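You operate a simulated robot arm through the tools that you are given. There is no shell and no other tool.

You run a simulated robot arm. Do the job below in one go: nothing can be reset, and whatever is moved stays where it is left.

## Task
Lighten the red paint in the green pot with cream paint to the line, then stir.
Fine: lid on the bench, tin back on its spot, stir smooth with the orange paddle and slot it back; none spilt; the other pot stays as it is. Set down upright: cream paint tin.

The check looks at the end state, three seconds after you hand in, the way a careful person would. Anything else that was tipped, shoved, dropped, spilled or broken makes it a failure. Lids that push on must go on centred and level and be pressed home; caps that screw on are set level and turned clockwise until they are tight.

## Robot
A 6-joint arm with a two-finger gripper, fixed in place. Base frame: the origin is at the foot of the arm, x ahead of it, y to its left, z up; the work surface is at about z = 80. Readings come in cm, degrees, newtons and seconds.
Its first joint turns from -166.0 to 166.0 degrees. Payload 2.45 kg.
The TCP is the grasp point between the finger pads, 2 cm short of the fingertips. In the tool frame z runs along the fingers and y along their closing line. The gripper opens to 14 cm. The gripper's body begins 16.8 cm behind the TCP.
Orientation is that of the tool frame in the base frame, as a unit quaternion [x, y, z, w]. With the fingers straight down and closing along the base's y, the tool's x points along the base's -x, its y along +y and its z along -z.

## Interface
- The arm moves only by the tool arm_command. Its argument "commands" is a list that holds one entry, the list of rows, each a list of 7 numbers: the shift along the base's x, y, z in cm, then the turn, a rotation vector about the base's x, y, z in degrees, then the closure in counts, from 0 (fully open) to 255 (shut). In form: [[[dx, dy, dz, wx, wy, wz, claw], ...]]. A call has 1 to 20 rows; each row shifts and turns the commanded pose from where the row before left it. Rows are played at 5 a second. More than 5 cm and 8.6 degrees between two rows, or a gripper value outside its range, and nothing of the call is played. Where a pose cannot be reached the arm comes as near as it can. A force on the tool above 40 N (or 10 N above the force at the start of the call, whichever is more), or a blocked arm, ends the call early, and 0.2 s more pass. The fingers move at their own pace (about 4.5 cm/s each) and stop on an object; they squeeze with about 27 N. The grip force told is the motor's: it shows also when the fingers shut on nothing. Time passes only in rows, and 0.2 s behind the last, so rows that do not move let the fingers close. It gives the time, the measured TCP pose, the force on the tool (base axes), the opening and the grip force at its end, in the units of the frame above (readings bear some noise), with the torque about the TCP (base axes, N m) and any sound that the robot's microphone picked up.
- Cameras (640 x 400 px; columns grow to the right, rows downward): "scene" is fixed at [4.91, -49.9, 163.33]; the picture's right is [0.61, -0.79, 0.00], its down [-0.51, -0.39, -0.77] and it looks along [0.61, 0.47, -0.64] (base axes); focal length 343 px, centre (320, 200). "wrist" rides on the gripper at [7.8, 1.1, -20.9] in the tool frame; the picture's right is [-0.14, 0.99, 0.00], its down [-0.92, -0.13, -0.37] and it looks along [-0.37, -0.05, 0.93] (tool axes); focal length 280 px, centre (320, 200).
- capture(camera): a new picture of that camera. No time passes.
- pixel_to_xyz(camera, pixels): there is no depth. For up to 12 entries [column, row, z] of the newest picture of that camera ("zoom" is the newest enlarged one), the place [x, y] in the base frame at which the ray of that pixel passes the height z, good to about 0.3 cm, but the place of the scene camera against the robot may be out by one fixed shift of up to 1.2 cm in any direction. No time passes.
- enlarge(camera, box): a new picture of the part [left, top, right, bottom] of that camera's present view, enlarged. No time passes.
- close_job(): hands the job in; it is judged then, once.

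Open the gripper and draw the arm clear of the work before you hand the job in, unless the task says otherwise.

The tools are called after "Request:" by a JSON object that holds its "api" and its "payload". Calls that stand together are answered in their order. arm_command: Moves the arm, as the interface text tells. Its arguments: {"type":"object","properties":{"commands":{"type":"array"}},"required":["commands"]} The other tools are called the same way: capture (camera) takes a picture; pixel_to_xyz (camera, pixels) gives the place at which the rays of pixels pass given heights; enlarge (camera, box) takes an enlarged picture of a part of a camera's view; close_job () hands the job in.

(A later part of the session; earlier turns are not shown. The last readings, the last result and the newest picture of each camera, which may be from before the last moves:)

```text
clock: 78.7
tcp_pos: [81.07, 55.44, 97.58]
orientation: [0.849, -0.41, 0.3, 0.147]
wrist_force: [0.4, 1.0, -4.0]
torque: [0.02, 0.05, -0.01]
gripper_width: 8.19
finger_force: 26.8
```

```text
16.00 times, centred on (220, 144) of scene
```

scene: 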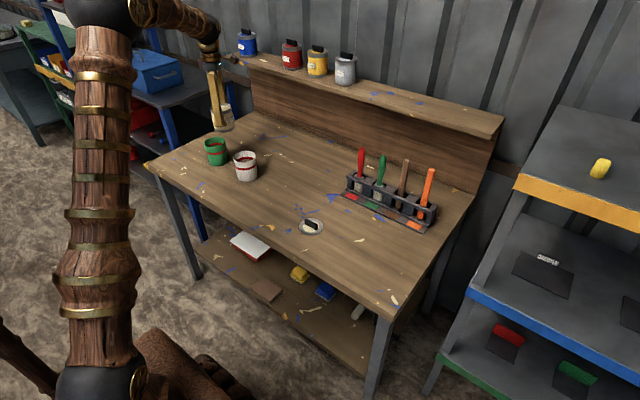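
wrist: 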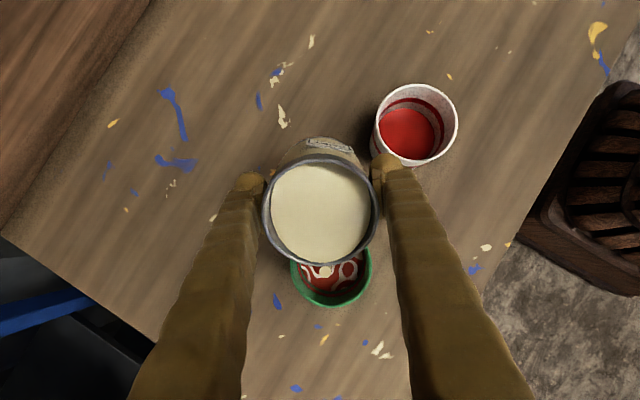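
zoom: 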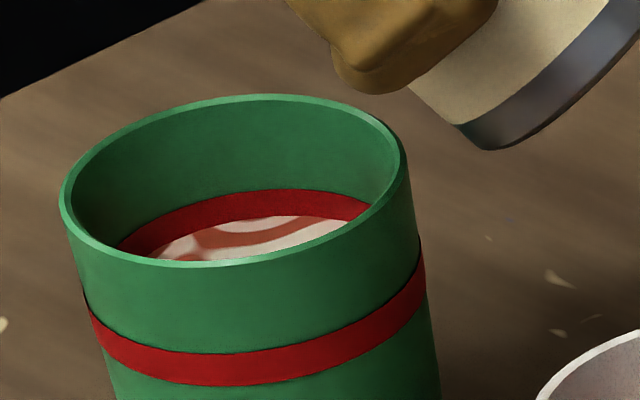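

Paint now overlaps the ring's lower edge (y≈217 vs band 190–223). Add 2° to reach the middle.

Request:
{"api": "arm_command", "payload": {"commands": [[[0, 0, 0, -1.57, -1.24, 0, 255], [0, 0, 0, 0, 0, 0, 255], [0, 0, 0, 0, 0, 0, 255], [0, 0, 0, 0, 0, 0, 255], [0, 0, 0, 0, 0, 0, 255]]]}}

Request:
{"api": "enlarge", "payload": {"camera": "wrist", "box": [285, 250, 385, 325]}}

Request:
{"api": "enlarge", "payload": {"camera": "scene", "box": [205, 132, 235, 155]}}

```text
clock: 79.9
tcp_pos: [81.19, 55.57, 97.63]
orientation: [0.843, -0.407, 0.314, 0.155]
wrist_force: [-0.6, -0.5, -3.9]
torque: [0.0, 0.02, 0.02]
gripper_width: 8.21
finger_force: 27.1
```

```text
5.33 times, centred on (335, 288) of wrist
```

zoom: 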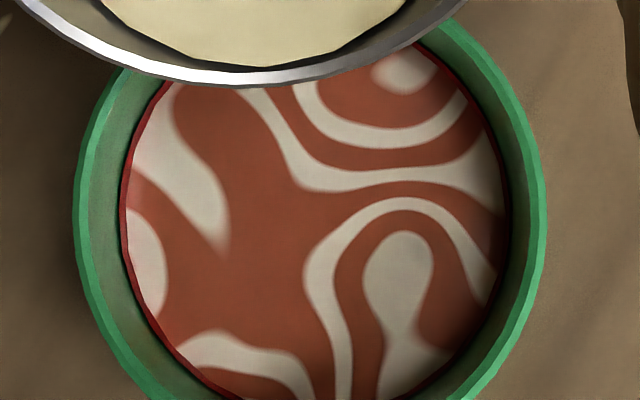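

```text
16.00 times, centred on (220, 144) of scene
```

zoom: 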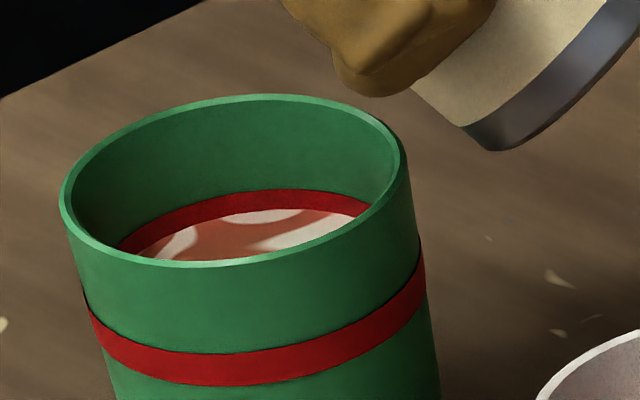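

Paint is now mid-ring (y≈210 in band 190–223). Stop: tilt the tin back upright (41°) over the pot and wait a second.

Request:
{"api": "arm_command", "payload": {"commands": [[[0, 0, 0, 4.02, 3.18, 0, 255], [0, 0, 0, 4.02, 3.18, 0, 255], [0, 0, 0, 4.02, 3.18, 0, 255], [0, 0, 0, 4.02, 3.18, 0, 255], [0, 0, 0, 4.02, 3.18, 0, 255], [0, 0, 0, 4.02, 3.18, 0, 255], [0, 0, 0, 4.02, 3.18, 0, 255], [0, 0, 0, 4.02, 3.18, 0, 255], [0, 0, 0, 0, 0, 0, 255], [0, 0, 0, 0, 0, 0, 255], [0, 0, 0, 0, 0, 0, 255], [0, 0, 0, 0, 0, 0, 255]]]}}

Request:
{"api": "capture", "payload": {"camera": "wrist"}}

Request:
{"api": "enlarge", "payload": {"camera": "scene", "box": [190, 100, 260, 170]}}

```text
clock: 82.5
tcp_pos: [81.14, 55.52, 97.61]
orientation: [0.901, -0.434, -0.001, 0.002]
wrist_force: [0.2, -0.4, -3.5]
torque: [-0.02, -0.01, 0.02]
gripper_width: 8.22
finger_force: 27.0
```

```text
taken
```

wrist: 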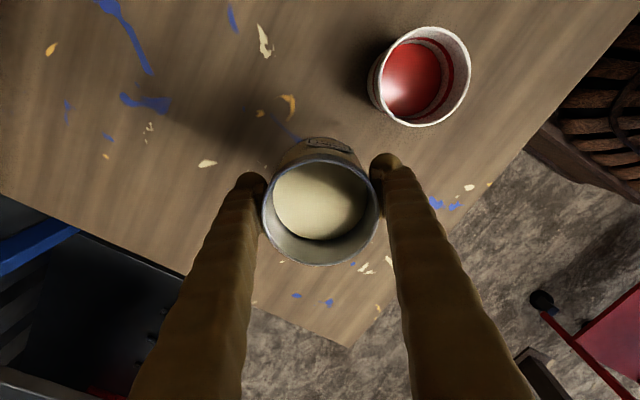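

```text
5.71 times, centred on (225, 135) of scene
```

zoom: 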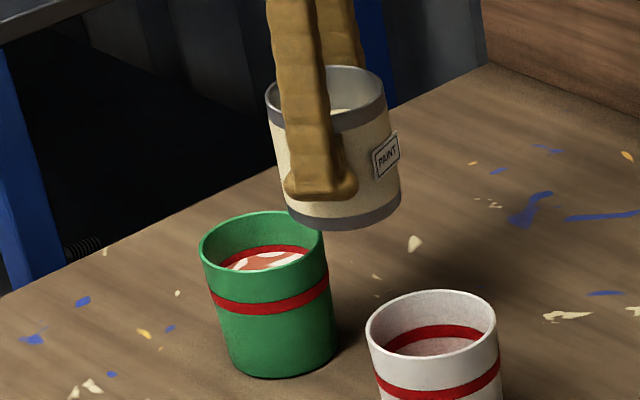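

No spill visible. Raise to z≈101 and retrace the inner detour back toward the tin's spot.

Request:
{"api": "arm_command", "payload": {"commands": [[[-0.47, 0.6, 1.2, 0, 0, 0, 255], [-0.47, 0.6, 2.2, 0, 0, 0, 255], [-0.3, -0.1, 0, 0, 0, -7.41, 255], [-0.8, -0.1, 0, 0, 0, -7.41, 255], [-1.5, -0.2, 0, 0, 0, -7.41, 255], [-1.8, -0.3, 0, 0, 0, -7.41, 255], [-1.9, -0.5, 0, 0, 0, -7.41, 255], [-1.9, -0.9, 0, 0, 0, -7.41, 255], [-1.9, -1.5, 0, 0, 0, -7.41, 255], [-1.7, -1.8, 0, 0, 0, -7.41, 255], [-1.4, -2.1, 0, 0, 0, -7.41, 255], [-0.8, -2.4, 0, 0, 0, -7.41, 255], [-0.2, -2.4, 0, 0, 0, -7.41, 255], [0, -2.4, 0, 0, 0, -7.41, 255], [0, -2.4, 0, 0, 0, -7.41, 255], [0, -2.4, 0, 0, 0, -7.41, 255], [0, -1.2, 0, 0, 0, -7.41, 255], [0, 0, 0, 0, 0, 0, 255]]]}}

Request:
{"api": "arm_command", "payload": {"commands": [[[0.7, -0.8, 0, 0, 0, 0, 255], [1.6, -1.75, 0, 0, 0, 0, 255], [1.6, -1.75, 0, 0, 0, 0, 255], [1.6, -1.75, 0, 0, 0, 0, 255], [1.6, -1.75, 0, 0, 0, 0, 255], [1.6, -1.75, 0, 0, 0, 0, 255], [1.6, -1.75, 0, 0, 0, 0, 255], [0.6, -0.7, 0, 0, 0, 0, 255], [0, 0, -2, 0, 0, 0, 255], [0, 0, -3, 0, 0, 0, 255], [0, 0, -3, 0, 0, 0, 255], [0, 0, -2.5, 0, 0, 0, 255], [0, 0, -1.5, 0, 0, 0, 255], [0, 0, 0, 0, 0, 0, 255], [0, 0, 0, 0, 0, 0, 255]]]}}

Request:
{"api": "capture", "payload": {"camera": "wrist"}}

Request:
{"api": "capture", "payload": {"camera": "scene"}}

```text
clock: 86.3
tcp_pos: [65.98, 36.03, 100.99]
orientation: [-0.151, 0.989, 0.001, 0.0]
wrist_force: [0.1, -0.8, -3.0]
torque: [0.02, 0.0, 0.01]
gripper_width: 8.18
finger_force: 27.3
```

```text
clock: 89.5
tcp_pos: [76.91, 24.09, 89.02]
orientation: [-0.151, 0.988, 0.0, -0.001]
wrist_force: [-0.1, -0.7, -4.0]
torque: [0.0, 0.0, 0.02]
gripper_width: 8.17
finger_force: 26.8
```

```text
taken
```

wrist: 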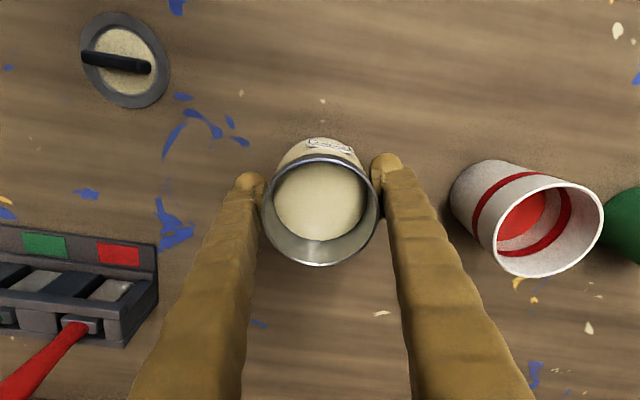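

```text
taken
```

scene: 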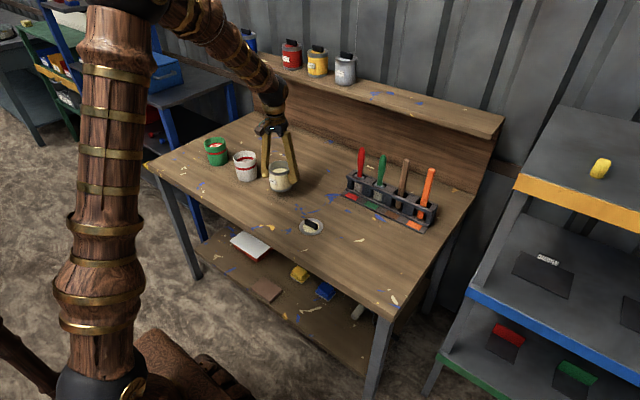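

Back over its spot at z≈89. Lower to the original height of 85.0 carefully.

Request:
{"api": "arm_command", "payload": {"commands": [[[0, -0.08, -1.5, 0, 0, 0, 255], [0, 0, -1.5, 0, 0, 0, 255], [0, 0, -0.6, 0, 0, 0, 255], [0, 0, -0.2, 0, 0, 0, 255], [0, 0, -0.1, 0, 0, 0, 255], [0, 0, 0, 0, 0, 0, 255]]]}}

```text
clock: 90.9
tcp_pos: [76.91, 23.99, 85.15]
orientation: [-0.151, 0.989, 0.001, 0.0]
wrist_force: [-2.4, -0.3, 3.9]
torque: [-0.17, 0.31, -0.07]
gripper_width: 8.2
finger_force: 26.8
```

Contact made (+3.9 N). Release slowly, then rise.

Request:
{"api": "arm_command", "payload": {"commands": [[[0, 0, 0, 0, 0, 0, 105], [0, 0, 0, 0, 0, 0, 95], [0, 0, 0, 0, 0, 0, 80], [0, 0, 0, 0, 0, 0, 40], [0, 0, 0, 0, 0, 0, 0], [0, 0, 0, 0, 0, 0, 0], [0, 0, 0, 0, 0, 0, 0]]]}}

Request:
{"api": "enlarge", "payload": {"camera": "scene", "box": [240, 130, 340, 220]}}

Request:
{"api": "capture", "payload": {"camera": "wrist"}}

```text
clock: 92.5
tcp_pos: [76.91, 23.9, 85.11]
orientation: [-0.151, 0.989, 0.001, 0.0]
wrist_force: [0.1, 0.3, -0.2]
torque: [0.03, 0.03, -0.02]
gripper_width: 14.02
finger_force: 0.0
```

```text
4.44 times, centred on (290, 175) of scene
```

zoom: 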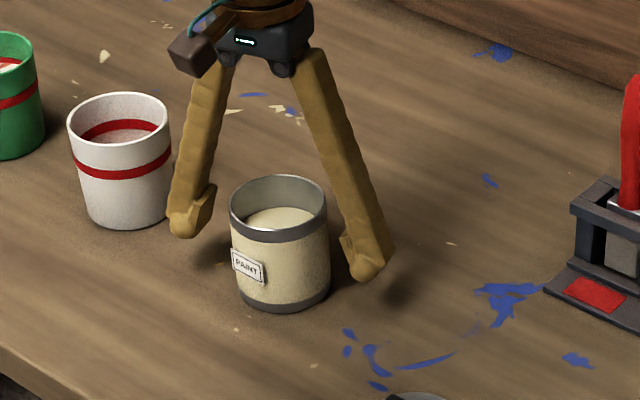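

```text
taken
```

wrist: 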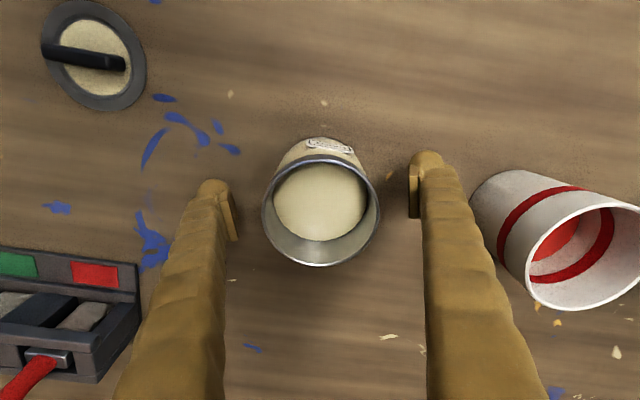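

Tin stands exactly on its spot, clean. Rise and move near the rack to inspect the orange paddle.

Request:
{"api": "arm_command", "payload": {"commands": [[[0, 0, 3, 0, 0, 0, 0], [0, 0, 4.5, 0, 0, 0, 0], [0, 0, 4.5, 0, 0, 0, 0], [0, 0, 4.5, 0, 0, 0, 0], [0, 0, 4.5, 0, 0, 0, 0], [0, 0, 4.5, 0, 0, 0, 0], [0, 0, 4.5, 0, 0, 0, 0], [0, -4, 0, 0, 0, -3.5, 0], [0, -4, 0, 0, 0, -3.5, 0], [0, -4, 0, 0, 0, -3.5, 0], [0, -4, 0, 0, 0, -3.5, 0], [0, -4, 0, 0, 0, -3.3, 0], [0.5, -4, 0, 0, 0, 0, 0], [0.5, -4, 0, 0, 0, 0, 0], [0.5, -4, 0, 0, 0, 0, 0], [0.5, -4, 0, 0, 0, 0, 0], [0, -3, 0, 0, 0, 0, 0], [0, 0, 0, 0, 0, 0, 0]]]}}

Request:
{"api": "capture", "payload": {"camera": "wrist"}}

Request:
{"api": "capture", "payload": {"camera": "scene"}}

```text
clock: 96.3
tcp_pos: [79.08, -15.1, 115.16]
orientation: [-0.001, 1.0, 0.001, 0.001]
wrist_force: [0.8, -0.5, -0.3]
torque: [0.0, 0.02, 0.02]
gripper_width: 14.0
finger_force: 0.1
```

```text
taken
```

wrist: 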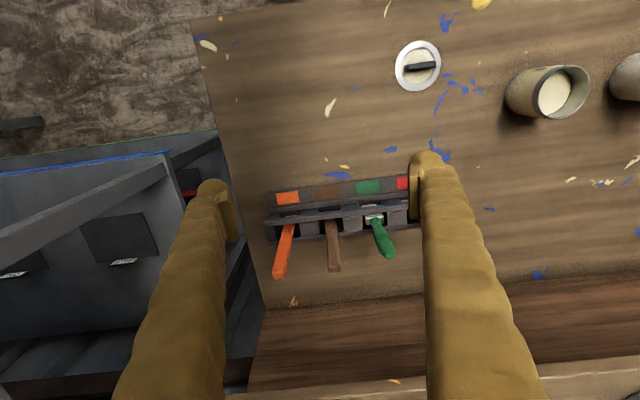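

```text
taken
```

scene: 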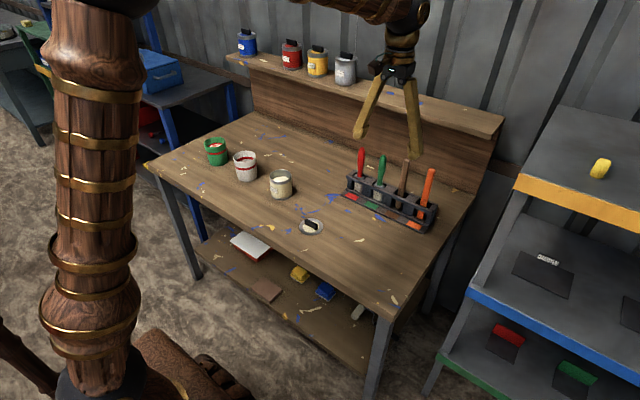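

The orange paddle's handle end is at wrist (280,272), its base at (290,228). Zoom in.

Request:
{"api": "enlarge", "payload": {"camera": "wrist", "box": [250, 180, 350, 290]}}

Request:
{"api": "enlarge", "payload": {"camera": "scene", "box": [395, 160, 445, 235]}}

```text
3.64 times, centred on (300, 235) of wrist
```

zoom: 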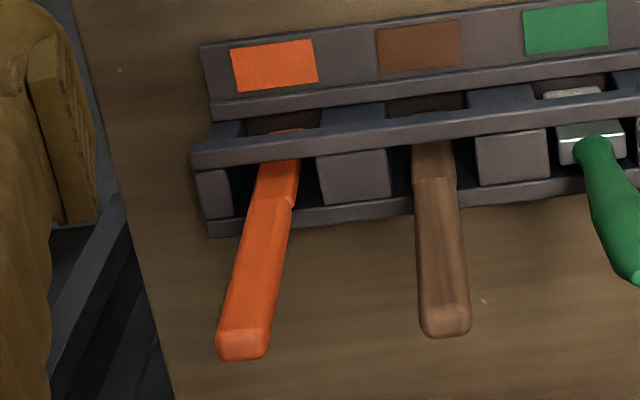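

```text
5.33 times, centred on (420, 198) of scene
```

zoom: 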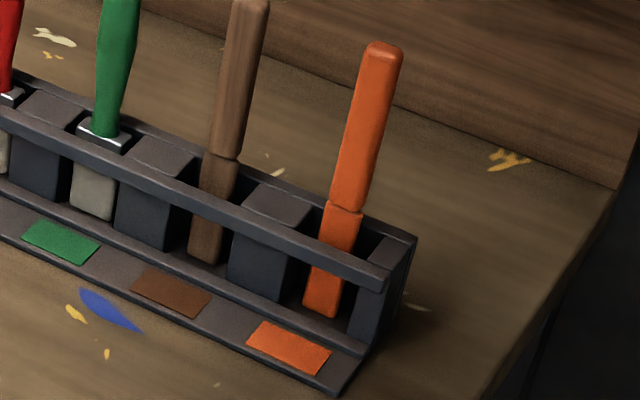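

Triangulating the paddle's top and bottom from both zooms.

Request:
{"api": "pixel_to_xyz", "payload": {"camera": "zoom", "pixels": [[384, 48, 96], [384, 48, 98], [384, 48, 100], [384, 48, 102], [322, 308, 80], [322, 308, 81], [342, 208, 88], [342, 208, 90], [320, 250, 86], [395, 240, 86], [385, 275, 86]]}}

Request:
{"api": "pixel_to_xyz", "payload": {"camera": "wrist", "pixels": [[278.9, 274.8, 96], [278.9, 274.8, 98], [278.9, 274.8, 100], [278.9, 274.8, 102], [289, 234, 88], [289, 234, 90], [291, 218, 81], [291, 218, 86], [268, 220, 86], [271, 239, 86]]}}

```text
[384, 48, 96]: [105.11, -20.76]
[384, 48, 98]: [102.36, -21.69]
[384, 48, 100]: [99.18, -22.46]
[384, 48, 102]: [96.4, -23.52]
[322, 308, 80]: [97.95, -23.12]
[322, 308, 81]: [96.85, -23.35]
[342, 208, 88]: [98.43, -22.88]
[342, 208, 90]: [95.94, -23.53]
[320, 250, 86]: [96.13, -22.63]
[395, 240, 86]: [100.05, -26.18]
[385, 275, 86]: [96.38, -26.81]
```

```text
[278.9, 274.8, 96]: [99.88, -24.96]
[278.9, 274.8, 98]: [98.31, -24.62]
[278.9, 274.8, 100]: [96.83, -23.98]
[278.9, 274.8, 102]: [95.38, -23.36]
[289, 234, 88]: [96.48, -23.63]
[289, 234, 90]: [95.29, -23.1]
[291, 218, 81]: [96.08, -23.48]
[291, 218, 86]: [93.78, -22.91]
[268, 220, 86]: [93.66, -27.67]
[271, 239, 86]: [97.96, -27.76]
```

Paddle stands nearly vertical at about (96,-23.4), top z≈101.5, width ≈2 cm along y. I move above it (z≈107) with a 5 cm opening to check reach and alignment.

Request:
{"api": "arm_command", "payload": {"commands": [[[3, -1.7, -1, 0, 0, 0, 60], [3, -1.7, -1, 0, 0, 0, 120], [3, -1.7, -1, 0, 0, 0, 164], [3, -1.7, -1, 0, 0, 0, 164], [3, -1.5, -2, 0, 0, 0, 164], [1.9, 0, -2, 0, 0, 0, 164], [0, 0, 0, 0, 0, 0, 164], [0, 0, 0, 0, 0, 0, 164]]]}}

Request:
{"api": "capture", "payload": {"camera": "wrist"}}

Request:
{"api": "enlarge", "payload": {"camera": "scene", "box": [380, 100, 470, 240]}}

```text
clock: 98.1
tcp_pos: [96.05, -23.26, 107.33]
orientation: [-0.001, 1.0, 0.001, 0.0]
wrist_force: [1.0, 0.8, 1.0]
torque: [-0.01, -0.05, -0.03]
gripper_width: 4.99
finger_force: 0.1
```

```text
taken
```

wrist: 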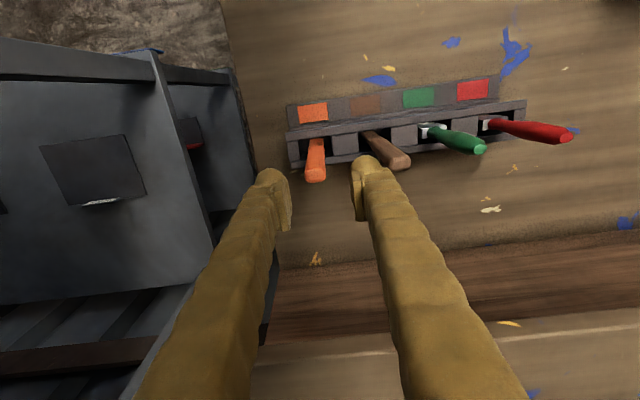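

```text
2.86 times, centred on (425, 170) of scene
```

zoom: 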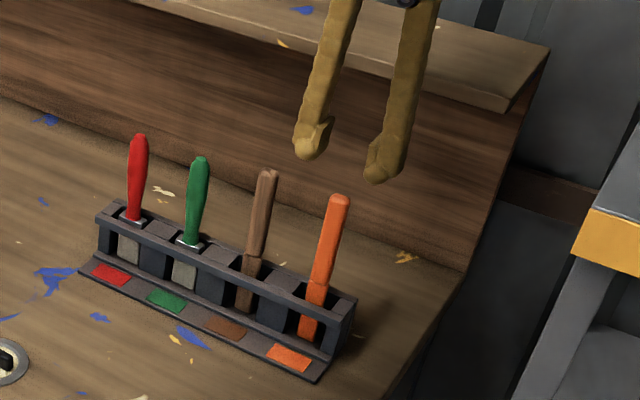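

Reach is fine. The paddle top appears at (316,173), near the TCP axis. Zoom to refine.

Request:
{"api": "enlarge", "payload": {"camera": "wrist", "box": [280, 120, 360, 200]}}

```text
5.00 times, centred on (320, 160) of wrist
```

zoom: 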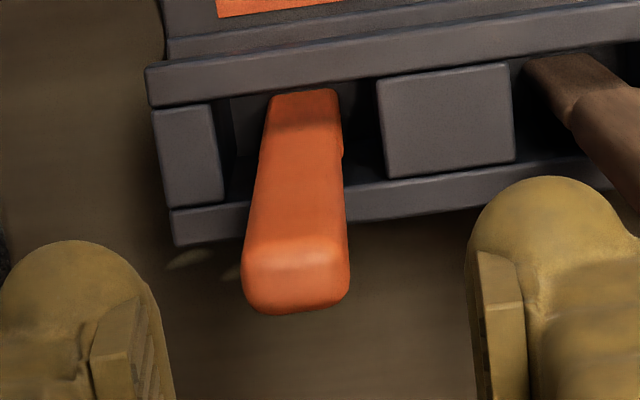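

Paddle centre at about (96.15,-23.7), 2.1 × 1.2 cm. Shift -0.4 in y and descend to TCP z≈96 with fingers either side.

Request:
{"api": "arm_command", "payload": {"commands": [[[0, -0.4, -2, 0, 0, 0, 164], [0, 0, -3, 0, 0, 0, 164], [0, 0, -3, 0, 0, 0, 164], [0, 0, -3, 0, 0, 0, 164], [0, 0, 0, 0, 0, 0, 164]]]}}

Request:
{"api": "capture", "payload": {"camera": "wrist"}}

Request:
{"api": "enlarge", "payload": {"camera": "scene", "box": [380, 120, 460, 235]}}

```text
clock: 99.3
tcp_pos: [96.0, -23.8, 96.15]
orientation: [-0.001, 1.0, 0.002, 0.0]
wrist_force: [-0.5, -0.4, 0.4]
torque: [0.02, -0.02, 0.02]
gripper_width: 5.01
finger_force: 0.0
```

```text
taken
```

wrist: 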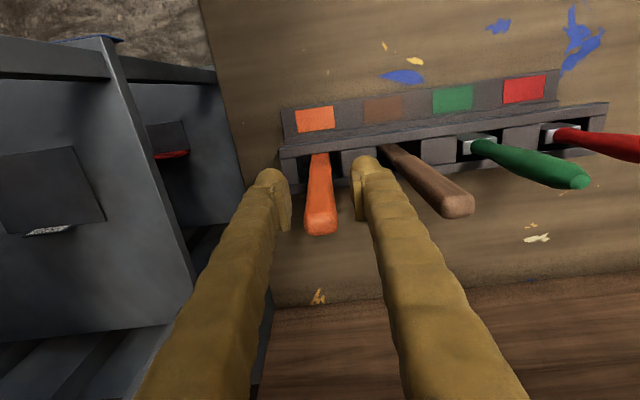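

```text
3.48 times, centred on (420, 178) of scene
```

zoom: 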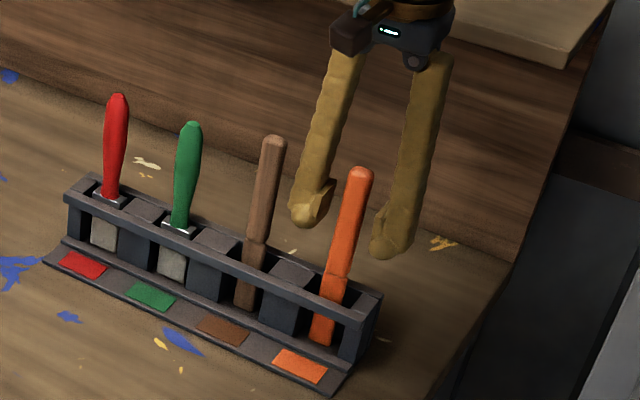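

Paddle sits centred between the fingers (top at (322,228) as predicted). Close on it.

Request:
{"api": "arm_command", "payload": {"commands": [[[0.1, 0.05, 0, 0, 0, 0, 190], [0, 0, 0, 0, 0, 0, 205], [0, 0, 0, 0, 0, 0, 215], [0, 0, 0, 0, 0, 0, 222], [0, 0, 0, 0, 0, 0, 235], [0, 0, 0, 0, 0, 0, 255], [0, 0, 0, 0, 0, 0, 255]]]}}

Request:
{"api": "capture", "payload": {"camera": "wrist"}}

Request:
{"api": "enlarge", "payload": {"camera": "scene", "box": [380, 120, 460, 235]}}

```text
clock: 100.9
tcp_pos: [95.94, -23.85, 96.2]
orientation: [0.0, 1.0, 0.0, 0.0]
wrist_force: [0.2, 0.6, -0.5]
torque: [-0.01, 0.0, 0.01]
gripper_width: 2.01
finger_force: 26.5
```

```text
taken
```

wrist: 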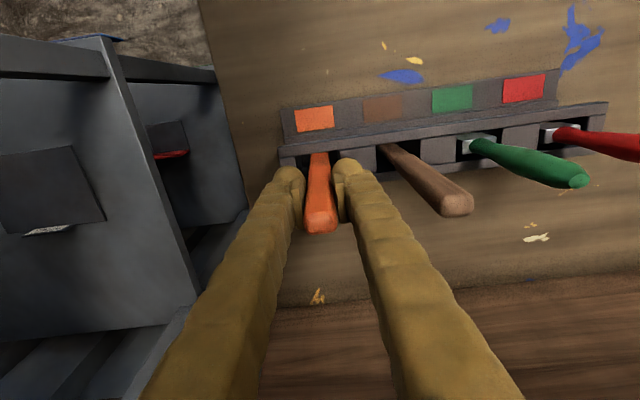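

```text
3.48 times, centred on (420, 178) of scene
```

zoom: 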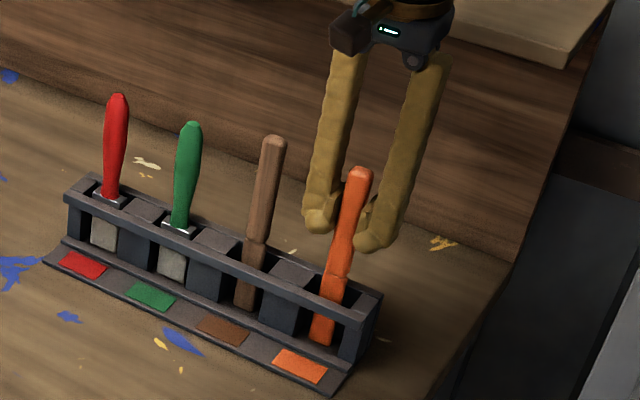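

Gripped (2.01 cm); home TCP ≈(96.0,-23.8,96.2). Lift straight up, gently.

Request:
{"api": "arm_command", "payload": {"commands": [[[0, 0, 0.3, 0, 0, 0, 255], [0, 0, 0.7, 0, 0, 0, 255], [0, 0, 1.5, 0, 0, 0, 255], [0, 0, 2, 0, 0, 0, 255], [0, 0, 2, 0, 0, 0, 255], [0, 0, 2, 0, 0, 0, 255], [0, 0, 2, 0, 0, 0, 255], [0, 0, 0, 0, 0, 0, 255]]]}}

Request:
{"api": "capture", "payload": {"camera": "wrist"}}

Request:
{"api": "enlarge", "payload": {"camera": "scene", "box": [380, 100, 460, 235]}}

```text
clock: 102.7
tcp_pos: [96.02, -23.5, 106.58]
orientation: [-0.001, 1.0, 0.001, 0.0]
wrist_force: [0.1, -0.7, -0.1]
torque: [0.0, -0.02, -0.01]
gripper_width: 2.05
finger_force: 27.2
```

```text
taken
```

wrist: 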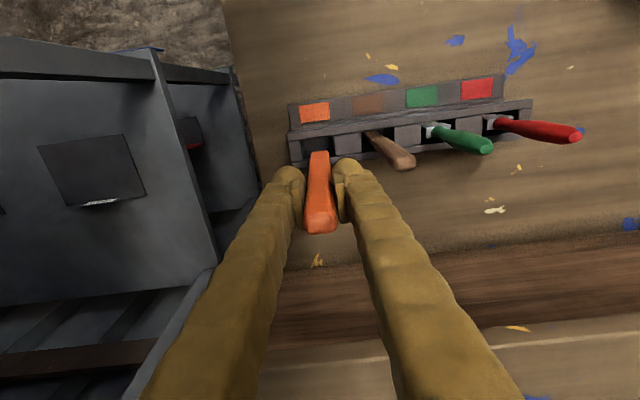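

```text
2.96 times, centred on (420, 168) of scene
```

zoom: 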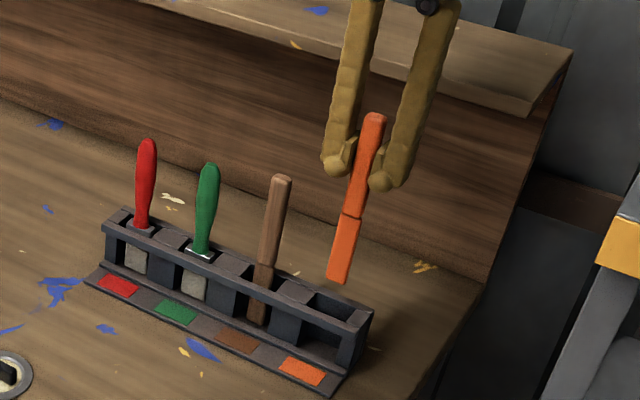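

The paddle is free and hangs straight. Move inward off the rack line, then across to the green pot at height (tip ≈94).

Request:
{"api": "arm_command", "payload": {"commands": [[[-1, 0, 2, 0, 0, 0, 255], [-3, 0.5, 1.4, 0, 0, 0, 255], [-4, 1, 0, 0, 0, 0, 255], [-4, 1.5, 0, 0, 0, 0, 255], [-3, 3, 0, 0, 0, 0, 255], [-0.5, 4, 0, 0, 0, 0, 255], [0, 4, 0, 0, 0, 0, 255], [0, 4, 0, 0, 0, 0, 255], [0, 4, 0, 0, 0, 0, 255], [0, 4, 0, 0, 0, 0, 255], [0, 4, 0, 0, 0, 0, 255], [0, 4, 0, 0, 0, 0, 255], [0, 4, 0, 0, 0, 0, 255], [0, 4, 0, 0, 0, 0, 255], [0, 4, 0, 0, 0, 0, 255], [0, 4, 0, 0, 0, 0, 255], [0, 2, 0, 0, 0, 0, 255], [0, 0, 0, 0, 0, 0, 255]]]}}

Request:
{"api": "capture", "payload": {"camera": "wrist"}}

```text
clock: 106.5
tcp_pos: [80.35, 28.39, 109.92]
orientation: [0.001, 1.0, 0.001, 0.001]
wrist_force: [0.4, 0.8, 0.8]
torque: [-0.02, 0.02, 0.01]
gripper_width: 2.03
finger_force: 27.3
```

```text
taken
```

wrist: 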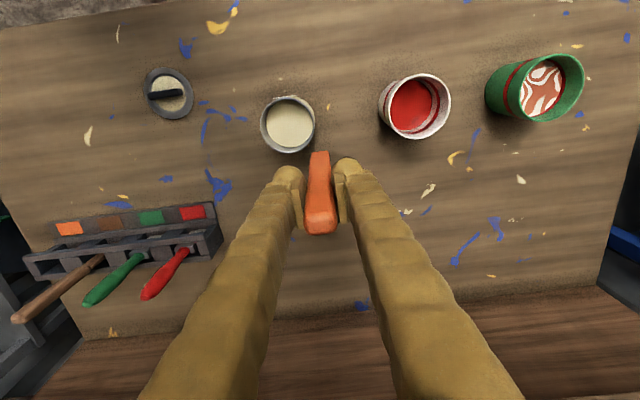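

On to above the green pot at (77.1,60.8).

Request:
{"api": "arm_command", "payload": {"commands": [[[-0.3, 2.4, 0, 0, 0, 0, 255], [-0.4, 4, 0, 0, 0, 0, 255], [-0.4, 4, 0, 0, 0, 0, 255], [-0.4, 4, 0, 0, 0, 0, 255], [-0.4, 4, 0, 0, 0, 0, 255], [-0.4, 4, 0, 0, 0, 0, 255], [-0.4, 4, 0, 0, 0, 0, 255], [-0.3, 3.5, 0, 0, 0, 0, 255], [-0.25, 2.5, 0, 0, 0, 0, 255], [0, 0, 0, 0, 0, 0, 255]]]}}

Request:
{"api": "capture", "payload": {"camera": "wrist"}}

Request:
{"api": "enlarge", "payload": {"camera": "scene", "box": [180, 80, 270, 180]}}

```text
clock: 108.7
tcp_pos: [77.3, 60.8, 110.12]
orientation: [-0.001, 1.0, 0.001, 0.0]
wrist_force: [-0.5, 0.2, -0.8]
torque: [0.0, 0.01, -0.01]
gripper_width: 2.03
finger_force: 27.0
```

```text
taken
```

wrist: 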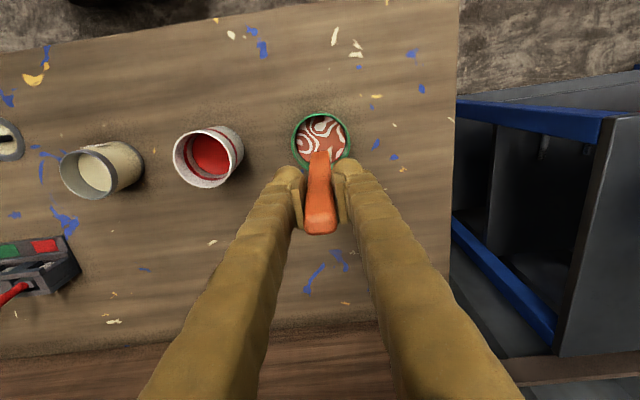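

```text
4.00 times, centred on (225, 130) of scene
```

zoom: 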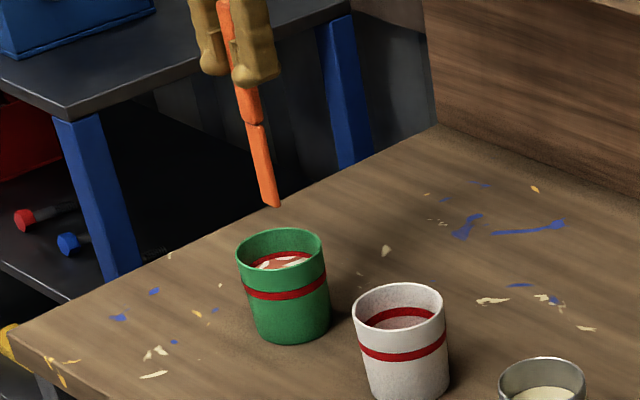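

Pot rim centre appears at (320.5,140.5), about 0.8 cm nearer than the TCP axis. Compute its place.

Request:
{"api": "enlarge", "payload": {"camera": "wrist", "box": [270, 100, 370, 180]}}

Request:
{"api": "pixel_to_xyz", "payload": {"camera": "wrist", "pixels": [[320.5, 140.5, 90], [320.5, 140.5, 89.5], [320.5, 113, 90], [320.5, 168, 90], [291, 141, 90], [350, 141, 90], [320, 146.5, 90]]}}

```text
5.00 times, centred on (320, 140) of wrist
```

zoom: 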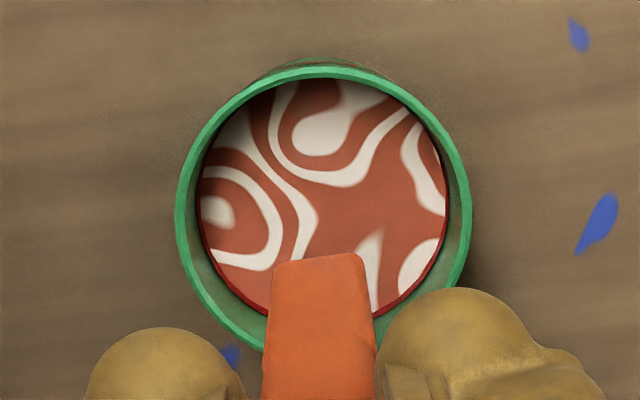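

```text
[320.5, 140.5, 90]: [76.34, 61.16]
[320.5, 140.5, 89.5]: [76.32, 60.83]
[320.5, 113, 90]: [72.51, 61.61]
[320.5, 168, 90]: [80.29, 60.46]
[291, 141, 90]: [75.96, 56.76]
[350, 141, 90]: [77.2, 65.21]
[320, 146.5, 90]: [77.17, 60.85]
```

Pot centre ≈(76.5,61.0), paddle hangs true. Shift to it and lower the blade into the paint to tip z≈82.8.

Request:
{"api": "arm_command", "payload": {"commands": [[[-0.7, 0.15, 0, 0, 0, 0, 255], [0, 0, -2, 0, 0, 0, 255], [0, 0, -2, 0, 0, 0, 255], [0, 0, -2, 0, 0, 0, 255], [0, 0, -1.5, 0, 0, 0, 255], [0, 0, -1.5, 0, 0, 0, 255], [0, 0, -1, 0, 0, 0, 255], [0, 0, -1, 0, 0, 0, 255], [0, 0, -0.8, 0, 0, 0, 255], [0, 0, 0, 0, 0, 0, 255]]]}}

Request:
{"api": "capture", "payload": {"camera": "wrist"}}

Request:
{"api": "enlarge", "payload": {"camera": "scene", "box": [190, 110, 245, 170]}}

```text
clock: 110.9
tcp_pos: [76.35, 61.03, 98.1]
orientation: [0.0, 1.0, 0.001, 0.0]
wrist_force: [-0.3, -0.4, -0.9]
torque: [0.02, -0.01, 0.02]
gripper_width: 2.06
finger_force: 27.1
```

```text
taken
```

wrist: 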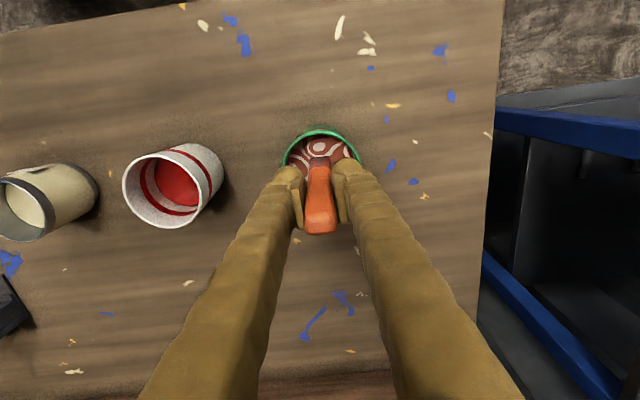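

```text
6.67 times, centred on (218, 140) of scene
```

zoom: 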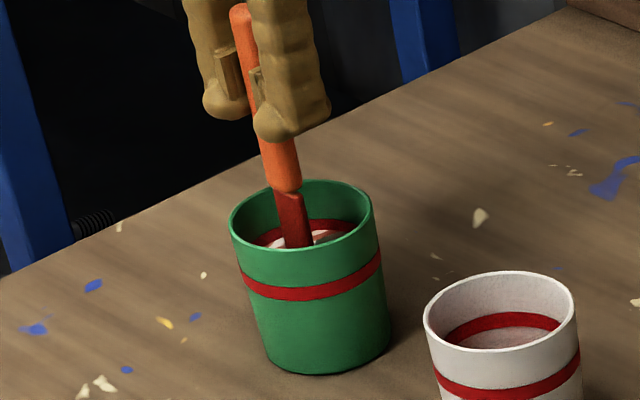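

Blade is in the paint without contact. Begin stirring with a gentle 1.6 cm circle.

Request:
{"api": "arm_command", "payload": {"commands": [[[0.8, 0, 0, 0, 0, 0, 255], [0.8, 0, 0, 0, 0, 0, 255], [-0.306, 0.94, 0, 0, 0, 0, 255], [-0.8, 0.582, 0, 0, 0, 0, 255], [-0.988, 0, 0, 0, 0, 0, 255], [-0.8, -0.582, 0, 0, 0, 0, 255], [-0.306, -0.94, 0, 0, 0, 0, 255], [0.306, -0.94, 0, 0, 0, 0, 255], [0.8, -0.582, 0, 0, 0, 0, 255], [0.988, 0, 0, 0, 0, 0, 255], [0.8, 0.582, 0, 0, 0, 0, 255], [0.306, 0.94, 0, 0, 0, 0, 255]]]}}

Request:
{"api": "enlarge", "payload": {"camera": "wrist", "box": [270, 110, 370, 190]}}

Request:
{"api": "enlarge", "payload": {"camera": "scene", "box": [190, 110, 245, 170]}}

```text
clock: 113.5
tcp_pos: [77.91, 60.91, 98.2]
orientation: [-0.001, 1.0, 0.001, 0.0]
wrist_force: [-0.2, -0.1, -0.9]
torque: [0.0, 0.0, 0.02]
gripper_width: 2.04
finger_force: 27.4
```

```text
5.00 times, centred on (320, 150) of wrist
```

zoom: 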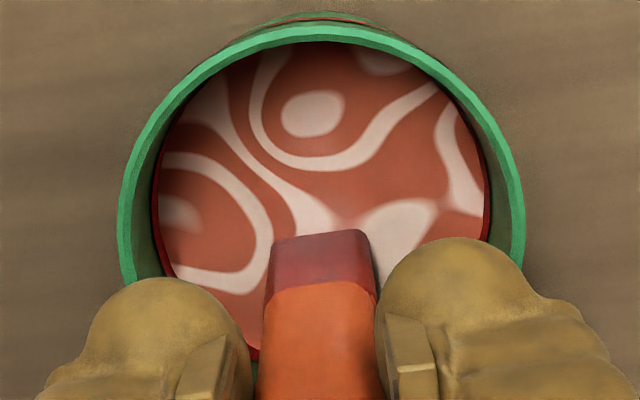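

```text
6.67 times, centred on (218, 140) of scene
```

zoom: 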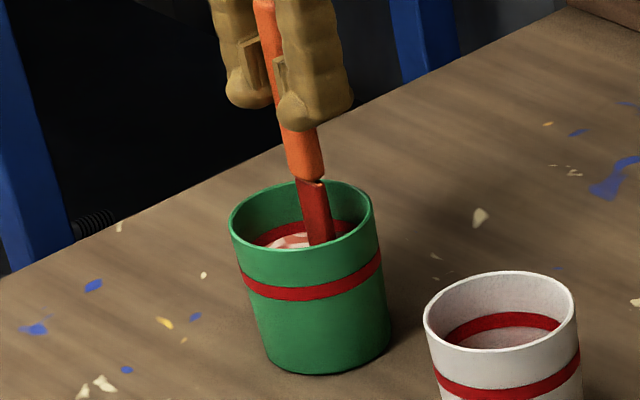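

Contrast is beginning to drop. Keep stirring: two circles per call, several calls.

Request:
{"api": "arm_command", "payload": {"commands": [[[-0.306, 0.94, 0, 0, 0, 0, 255], [-0.8, 0.582, 0, 0, 0, 0, 255], [-0.988, 0, 0, 0, 0, 0, 255], [-0.8, -0.582, 0, 0, 0, 0, 255], [-0.306, -0.94, 0, 0, 0, 0, 255], [0.306, -0.94, 0, 0, 0, 0, 255], [0.8, -0.582, 0, 0, 0, 0, 255], [0.988, 0, 0, 0, 0, 0, 255], [0.8, 0.582, 0, 0, 0, 0, 255], [0.306, 0.94, 0, 0, 0, 0, 255], [-0.306, 0.94, 0, 0, 0, 0, 255], [-0.8, 0.582, 0, 0, 0, 0, 255], [-0.988, 0, 0, 0, 0, 0, 255], [-0.8, -0.582, 0, 0, 0, 0, 255], [-0.306, -0.94, 0, 0, 0, 0, 255], [0.306, -0.94, 0, 0, 0, 0, 255], [0.8, -0.582, 0, 0, 0, 0, 255], [0.988, 0, 0, 0, 0, 0, 255], [0.8, 0.582, 0, 0, 0, 0, 255], [0.306, 0.94, 0, 0, 0, 0, 255]]]}}

Request:
{"api": "enlarge", "payload": {"camera": "wrist", "box": [270, 110, 370, 190]}}

```text
clock: 117.7
tcp_pos: [78.02, 60.9, 98.16]
orientation: [-0.001, 1.0, 0.001, 0.0]
wrist_force: [-0.3, 0.7, 0.1]
torque: [0.01, -0.04, -0.01]
gripper_width: 2.03
finger_force: 26.7
```

```text
5.00 times, centred on (320, 150) of wrist
```

zoom: 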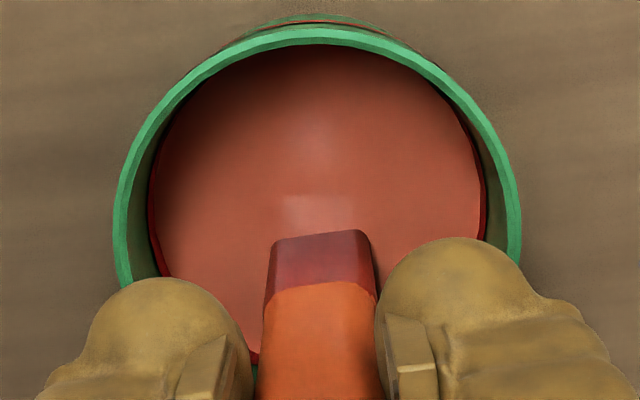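

The paint now looks uniform. One more pair of circles to be sure it's smooth.

Request:
{"api": "arm_command", "payload": {"commands": [[[-0.306, 0.94, 0, 0, 0, 0, 255], [-0.8, 0.582, 0, 0, 0, 0, 255], [-0.988, 0, 0, 0, 0, 0, 255], [-0.8, -0.582, 0, 0, 0, 0, 255], [-0.306, -0.94, 0, 0, 0, 0, 255], [0.306, -0.94, 0, 0, 0, 0, 255], [0.8, -0.582, 0, 0, 0, 0, 255], [0.988, 0, 0, 0, 0, 0, 255], [0.8, 0.582, 0, 0, 0, 0, 255], [0.306, 0.94, 0, 0, 0, 0, 255], [-0.306, 0.94, 0, 0, 0, 0, 255], [-0.8, 0.582, 0, 0, 0, 0, 255], [-0.988, 0, 0, 0, 0, 0, 255], [-0.8, -0.582, 0, 0, 0, 0, 255], [-0.306, -0.94, 0, 0, 0, 0, 255], [0.306, -0.94, 0, 0, 0, 0, 255], [0.8, -0.582, 0, 0, 0, 0, 255], [0.988, 0, 0, 0, 0, 0, 255], [0.8, 0.582, 0, 0, 0, 0, 255], [0.306, 0.94, 0, 0, 0, 0, 255]]]}}

Request:
{"api": "enlarge", "payload": {"camera": "wrist", "box": [270, 110, 370, 190]}}

Request:
{"api": "enlarge", "payload": {"camera": "scene", "box": [190, 110, 245, 170]}}

```text
clock: 121.9
tcp_pos: [77.95, 60.99, 98.13]
orientation: [-0.001, 1.0, 0.001, 0.0]
wrist_force: [0.5, -0.1, 0.0]
torque: [-0.01, 0.0, -0.02]
gripper_width: 2.04
finger_force: 26.1
```

```text
5.00 times, centred on (320, 150) of wrist
```

zoom: 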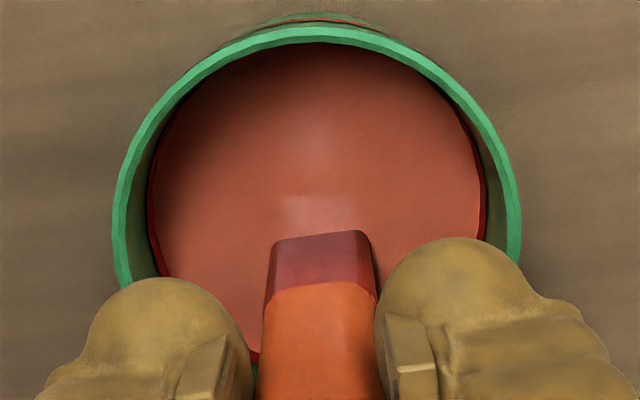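

```text
6.67 times, centred on (218, 140) of scene
```

zoom: 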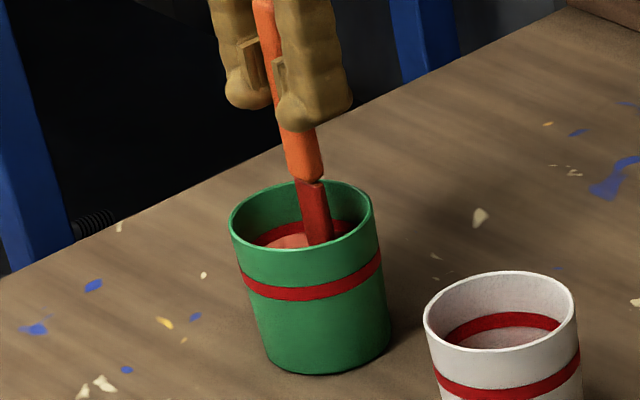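

Uniform salmon colour, level at the ring. Move to the centre, raise the blade just above the paint within the pot and let it drain for a few seconds.

Request:
{"api": "arm_command", "payload": {"commands": [[[-0.7, 0, 0, 0, 0, 0, 255], [-0.7, 0, 0, 0, 0, 0, 255], [0, 0, 1, 0, 0, 0, 255], [0, 0, 1, 0, 0, 0, 255], [0, 0, 1, 0, 0, 0, 255], [0, 0, 1, 0, 0, 0, 255], [0, 0, 1, 0, 0, 0, 255], [0, 0, 1, 0, 0, 0, 255], [0, 0, 0, 0, 0, 0, 255], [0, 0, 0, 0, 0, 0, 255], [0, 0, 0, 0, 0, 0, 255], [0, 0, 0, 0, 0, 0, 255], [0, 0, 0, 0, 0, 0, 255], [0, 0, 0, 0, 0, 0, 255], [0, 0, 0, 0, 0, 0, 255], [0, 0, 0, 0, 0, 0, 255]]]}}

Request:
{"api": "enlarge", "payload": {"camera": "wrist", "box": [270, 110, 370, 190]}}

Request:
{"api": "enlarge", "payload": {"camera": "scene", "box": [195, 110, 245, 165]}}

```text
clock: 125.3
tcp_pos: [76.63, 60.96, 104.36]
orientation: [-0.001, 1.0, 0.001, 0.0]
wrist_force: [0.3, 0.4, -0.8]
torque: [0.0, 0.03, 0.02]
gripper_width: 2.01
finger_force: 27.7
```

```text
5.00 times, centred on (320, 150) of wrist
```

zoom: 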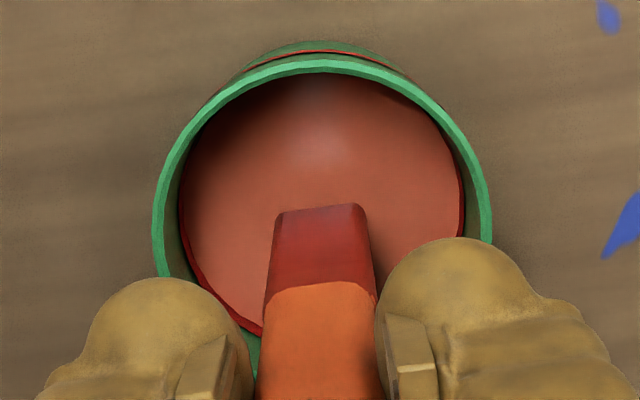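

```text
7.27 times, centred on (220, 138) of scene
```

zoom: 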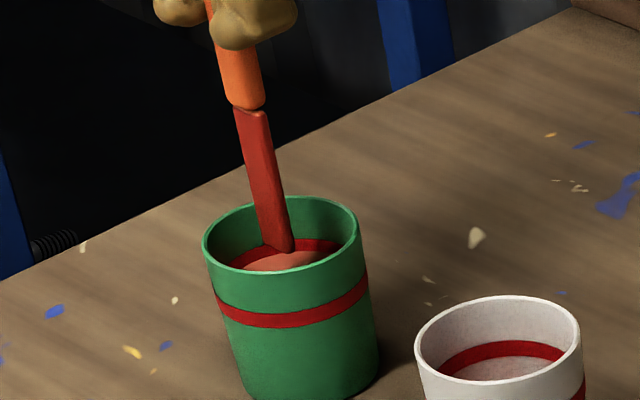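

The tip looks at the surface. Raise 1 cm more (still inside the pot) and wait for drips.

Request:
{"api": "arm_command", "payload": {"commands": [[[0, 0, 0.5, 0, 0, 0, 255], [0, 0, 0.5, 0, 0, 0, 255], [0, 0, 0, 0, 0, 0, 255], [0, 0, 0, 0, 0, 0, 255], [0, 0, 0, 0, 0, 0, 255], [0, 0, 0, 0, 0, 0, 255], [0, 0, 0, 0, 0, 0, 255], [0, 0, 0, 0, 0, 0, 255], [0, 0, 0, 0, 0, 0, 255], [0, 0, 0, 0, 0, 0, 255], [0, 0, 0, 0, 0, 0, 255], [0, 0, 0, 0, 0, 0, 255], [0, 0, 0, 0, 0, 0, 255], [0, 0, 0, 0, 0, 0, 255], [0, 0, 0, 0, 0, 0, 255], [0, 0, 0, 0, 0, 0, 255], [0, 0, 0, 0, 0, 0, 255], [0, 0, 0, 0, 0, 0, 255], [0, 0, 0, 0, 0, 0, 255], [0, 0, 0, 0, 0, 0, 255]]]}}

Request:
{"api": "enlarge", "payload": {"camera": "scene", "box": [195, 110, 245, 165]}}

```text
clock: 129.5
tcp_pos: [76.76, 60.89, 105.16]
orientation: [-0.001, 1.0, 0.001, 0.0]
wrist_force: [0.3, 0.1, 0.5]
torque: [0.01, 0.0, -0.03]
gripper_width: 2.04
finger_force: 26.5
```

```text
7.27 times, centred on (220, 138) of scene
```

zoom: 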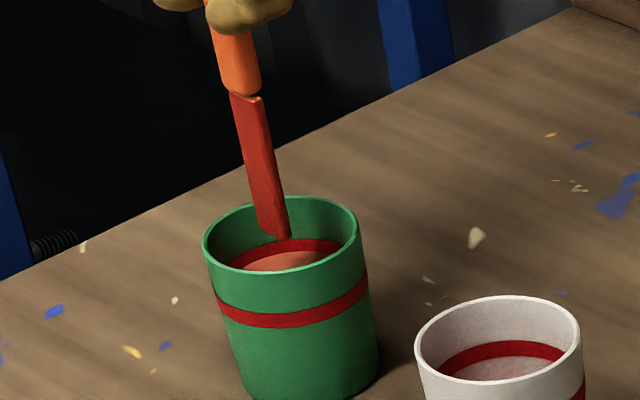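

No drips seen. Raise above the rim and wait another 3.5 s over the pot before moving.

Request:
{"api": "arm_command", "payload": {"commands": [[[0, 0, 1, 0, 0, 0, 255], [0, 0, 1, 0, 0, 0, 255], [0, 0, 1, 0, 0, 0, 255], [0, 0, 0, 0, 0, 0, 255], [0, 0, 0, 0, 0, 0, 255], [0, 0, 0, 0, 0, 0, 255], [0, 0, 0, 0, 0, 0, 255], [0, 0, 0, 0, 0, 0, 255], [0, 0, 0, 0, 0, 0, 255], [0, 0, 0, 0, 0, 0, 255], [0, 0, 0, 0, 0, 0, 255], [0, 0, 0, 0, 0, 0, 255], [0, 0, 0, 0, 0, 0, 255], [0, 0, 0, 0, 0, 0, 255], [0, 0, 0, 0, 0, 0, 255], [0, 0, 0, 0, 0, 0, 255], [0, 0, 0, 0, 0, 0, 255], [0, 0, 0, 0, 0, 0, 255], [0, 0, 0, 0, 0, 0, 255], [0, 0, 0, 0, 0, 0, 255]]]}}

Request:
{"api": "enlarge", "payload": {"camera": "scene", "box": [195, 110, 245, 165]}}

Request:
{"api": "enlarge", "payload": {"camera": "wrist", "box": [270, 100, 370, 180]}}

```text
clock: 133.7
tcp_pos: [76.55, 60.87, 108.08]
orientation: [-0.001, 1.0, 0.001, 0.0]
wrist_force: [-0.3, -0.5, -1.4]
torque: [-0.03, 0.04, 0.0]
gripper_width: 2.02
finger_force: 27.6
```

```text
7.27 times, centred on (220, 138) of scene
```

zoom: 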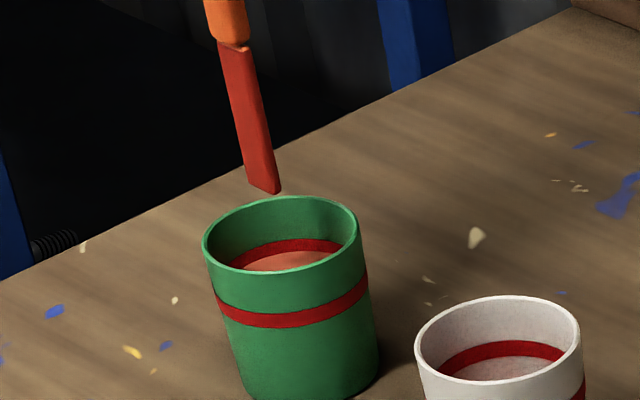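

```text
5.00 times, centred on (320, 140) of wrist
```

zoom: 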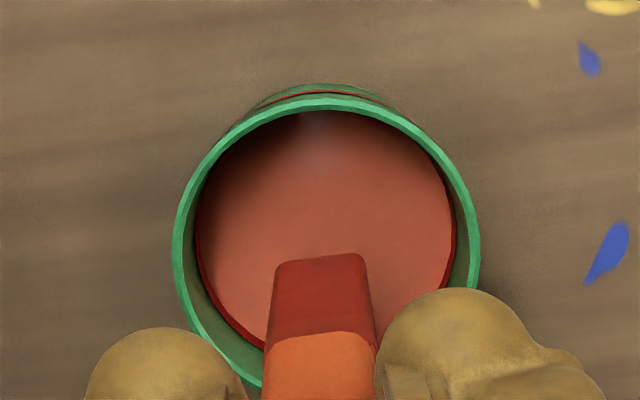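

No drips hanging. Carry the paddle back along x≈86 (behind the white pot and tin, in front of the rack).

Request:
{"api": "arm_command", "payload": {"commands": [[[0, 0, 1, 0, 0, 0, 255], [0.5, -0.8, 1, 0, 0, 0, 255], [1.5, -2.4, 0, 0, 0, 0, 255], [1.9, -3, 0, 0, 0, 0, 255], [1.9, -3, 0, 0, 0, 0, 255], [1.9, -3, 0, 0, 0, 0, 255], [1.7, -2.7, 0, 0, 0, 0, 255], [0, -3.5, 0, 0, 0, 0, 255], [0, -3.8, 0, 0, 0, 0, 255], [0, -3.8, 0, 0, 0, 0, 255], [0, -3.8, 0, 0, 0, 0, 255], [0, -3.8, 0, 0, 0, 0, 255], [0, -3.8, 0, 0, 0, 0, 255], [0, -3.8, 0, 0, 0, 0, 255], [-0.4, -3.8, 0, 0, 0, 0, 255], [-0.4, -3.8, 0, 0, 0, 0, 255], [-0.4, -3.8, 0, 0, 0, 0, 255], [-0.4, -3, 0, 0, 0, 0, 255], [-0.4, -2, 0, 0, 0, 0, 255], [0, 0, 0, 0, 0, 0, 255]]]}}

Request:
{"api": "capture", "payload": {"camera": "wrist"}}

Request:
{"api": "capture", "payload": {"camera": "scene"}}

```text
clock: 137.9
tcp_pos: [84.09, 3.37, 110.06]
orientation: [-0.001, 1.0, 0.001, 0.0]
wrist_force: [-0.3, 0.3, -0.1]
torque: [-0.01, -0.01, 0.03]
gripper_width: 2.04
finger_force: 27.3
```

```text
taken
```

wrist: 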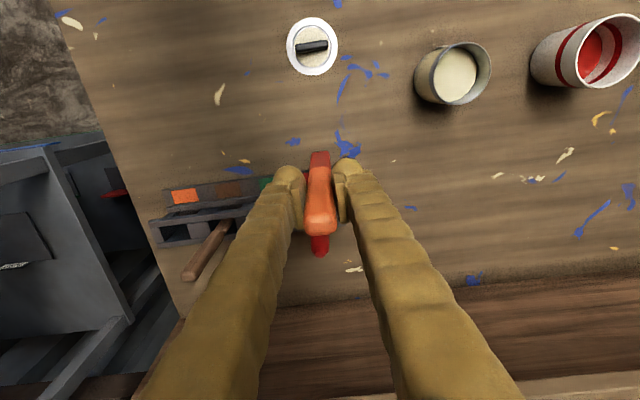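

```text
taken
```

scene: 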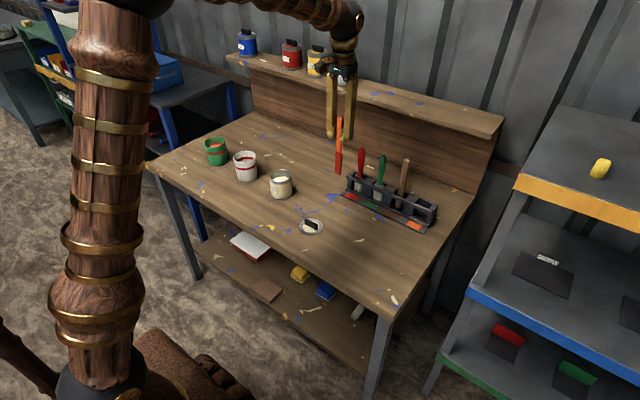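

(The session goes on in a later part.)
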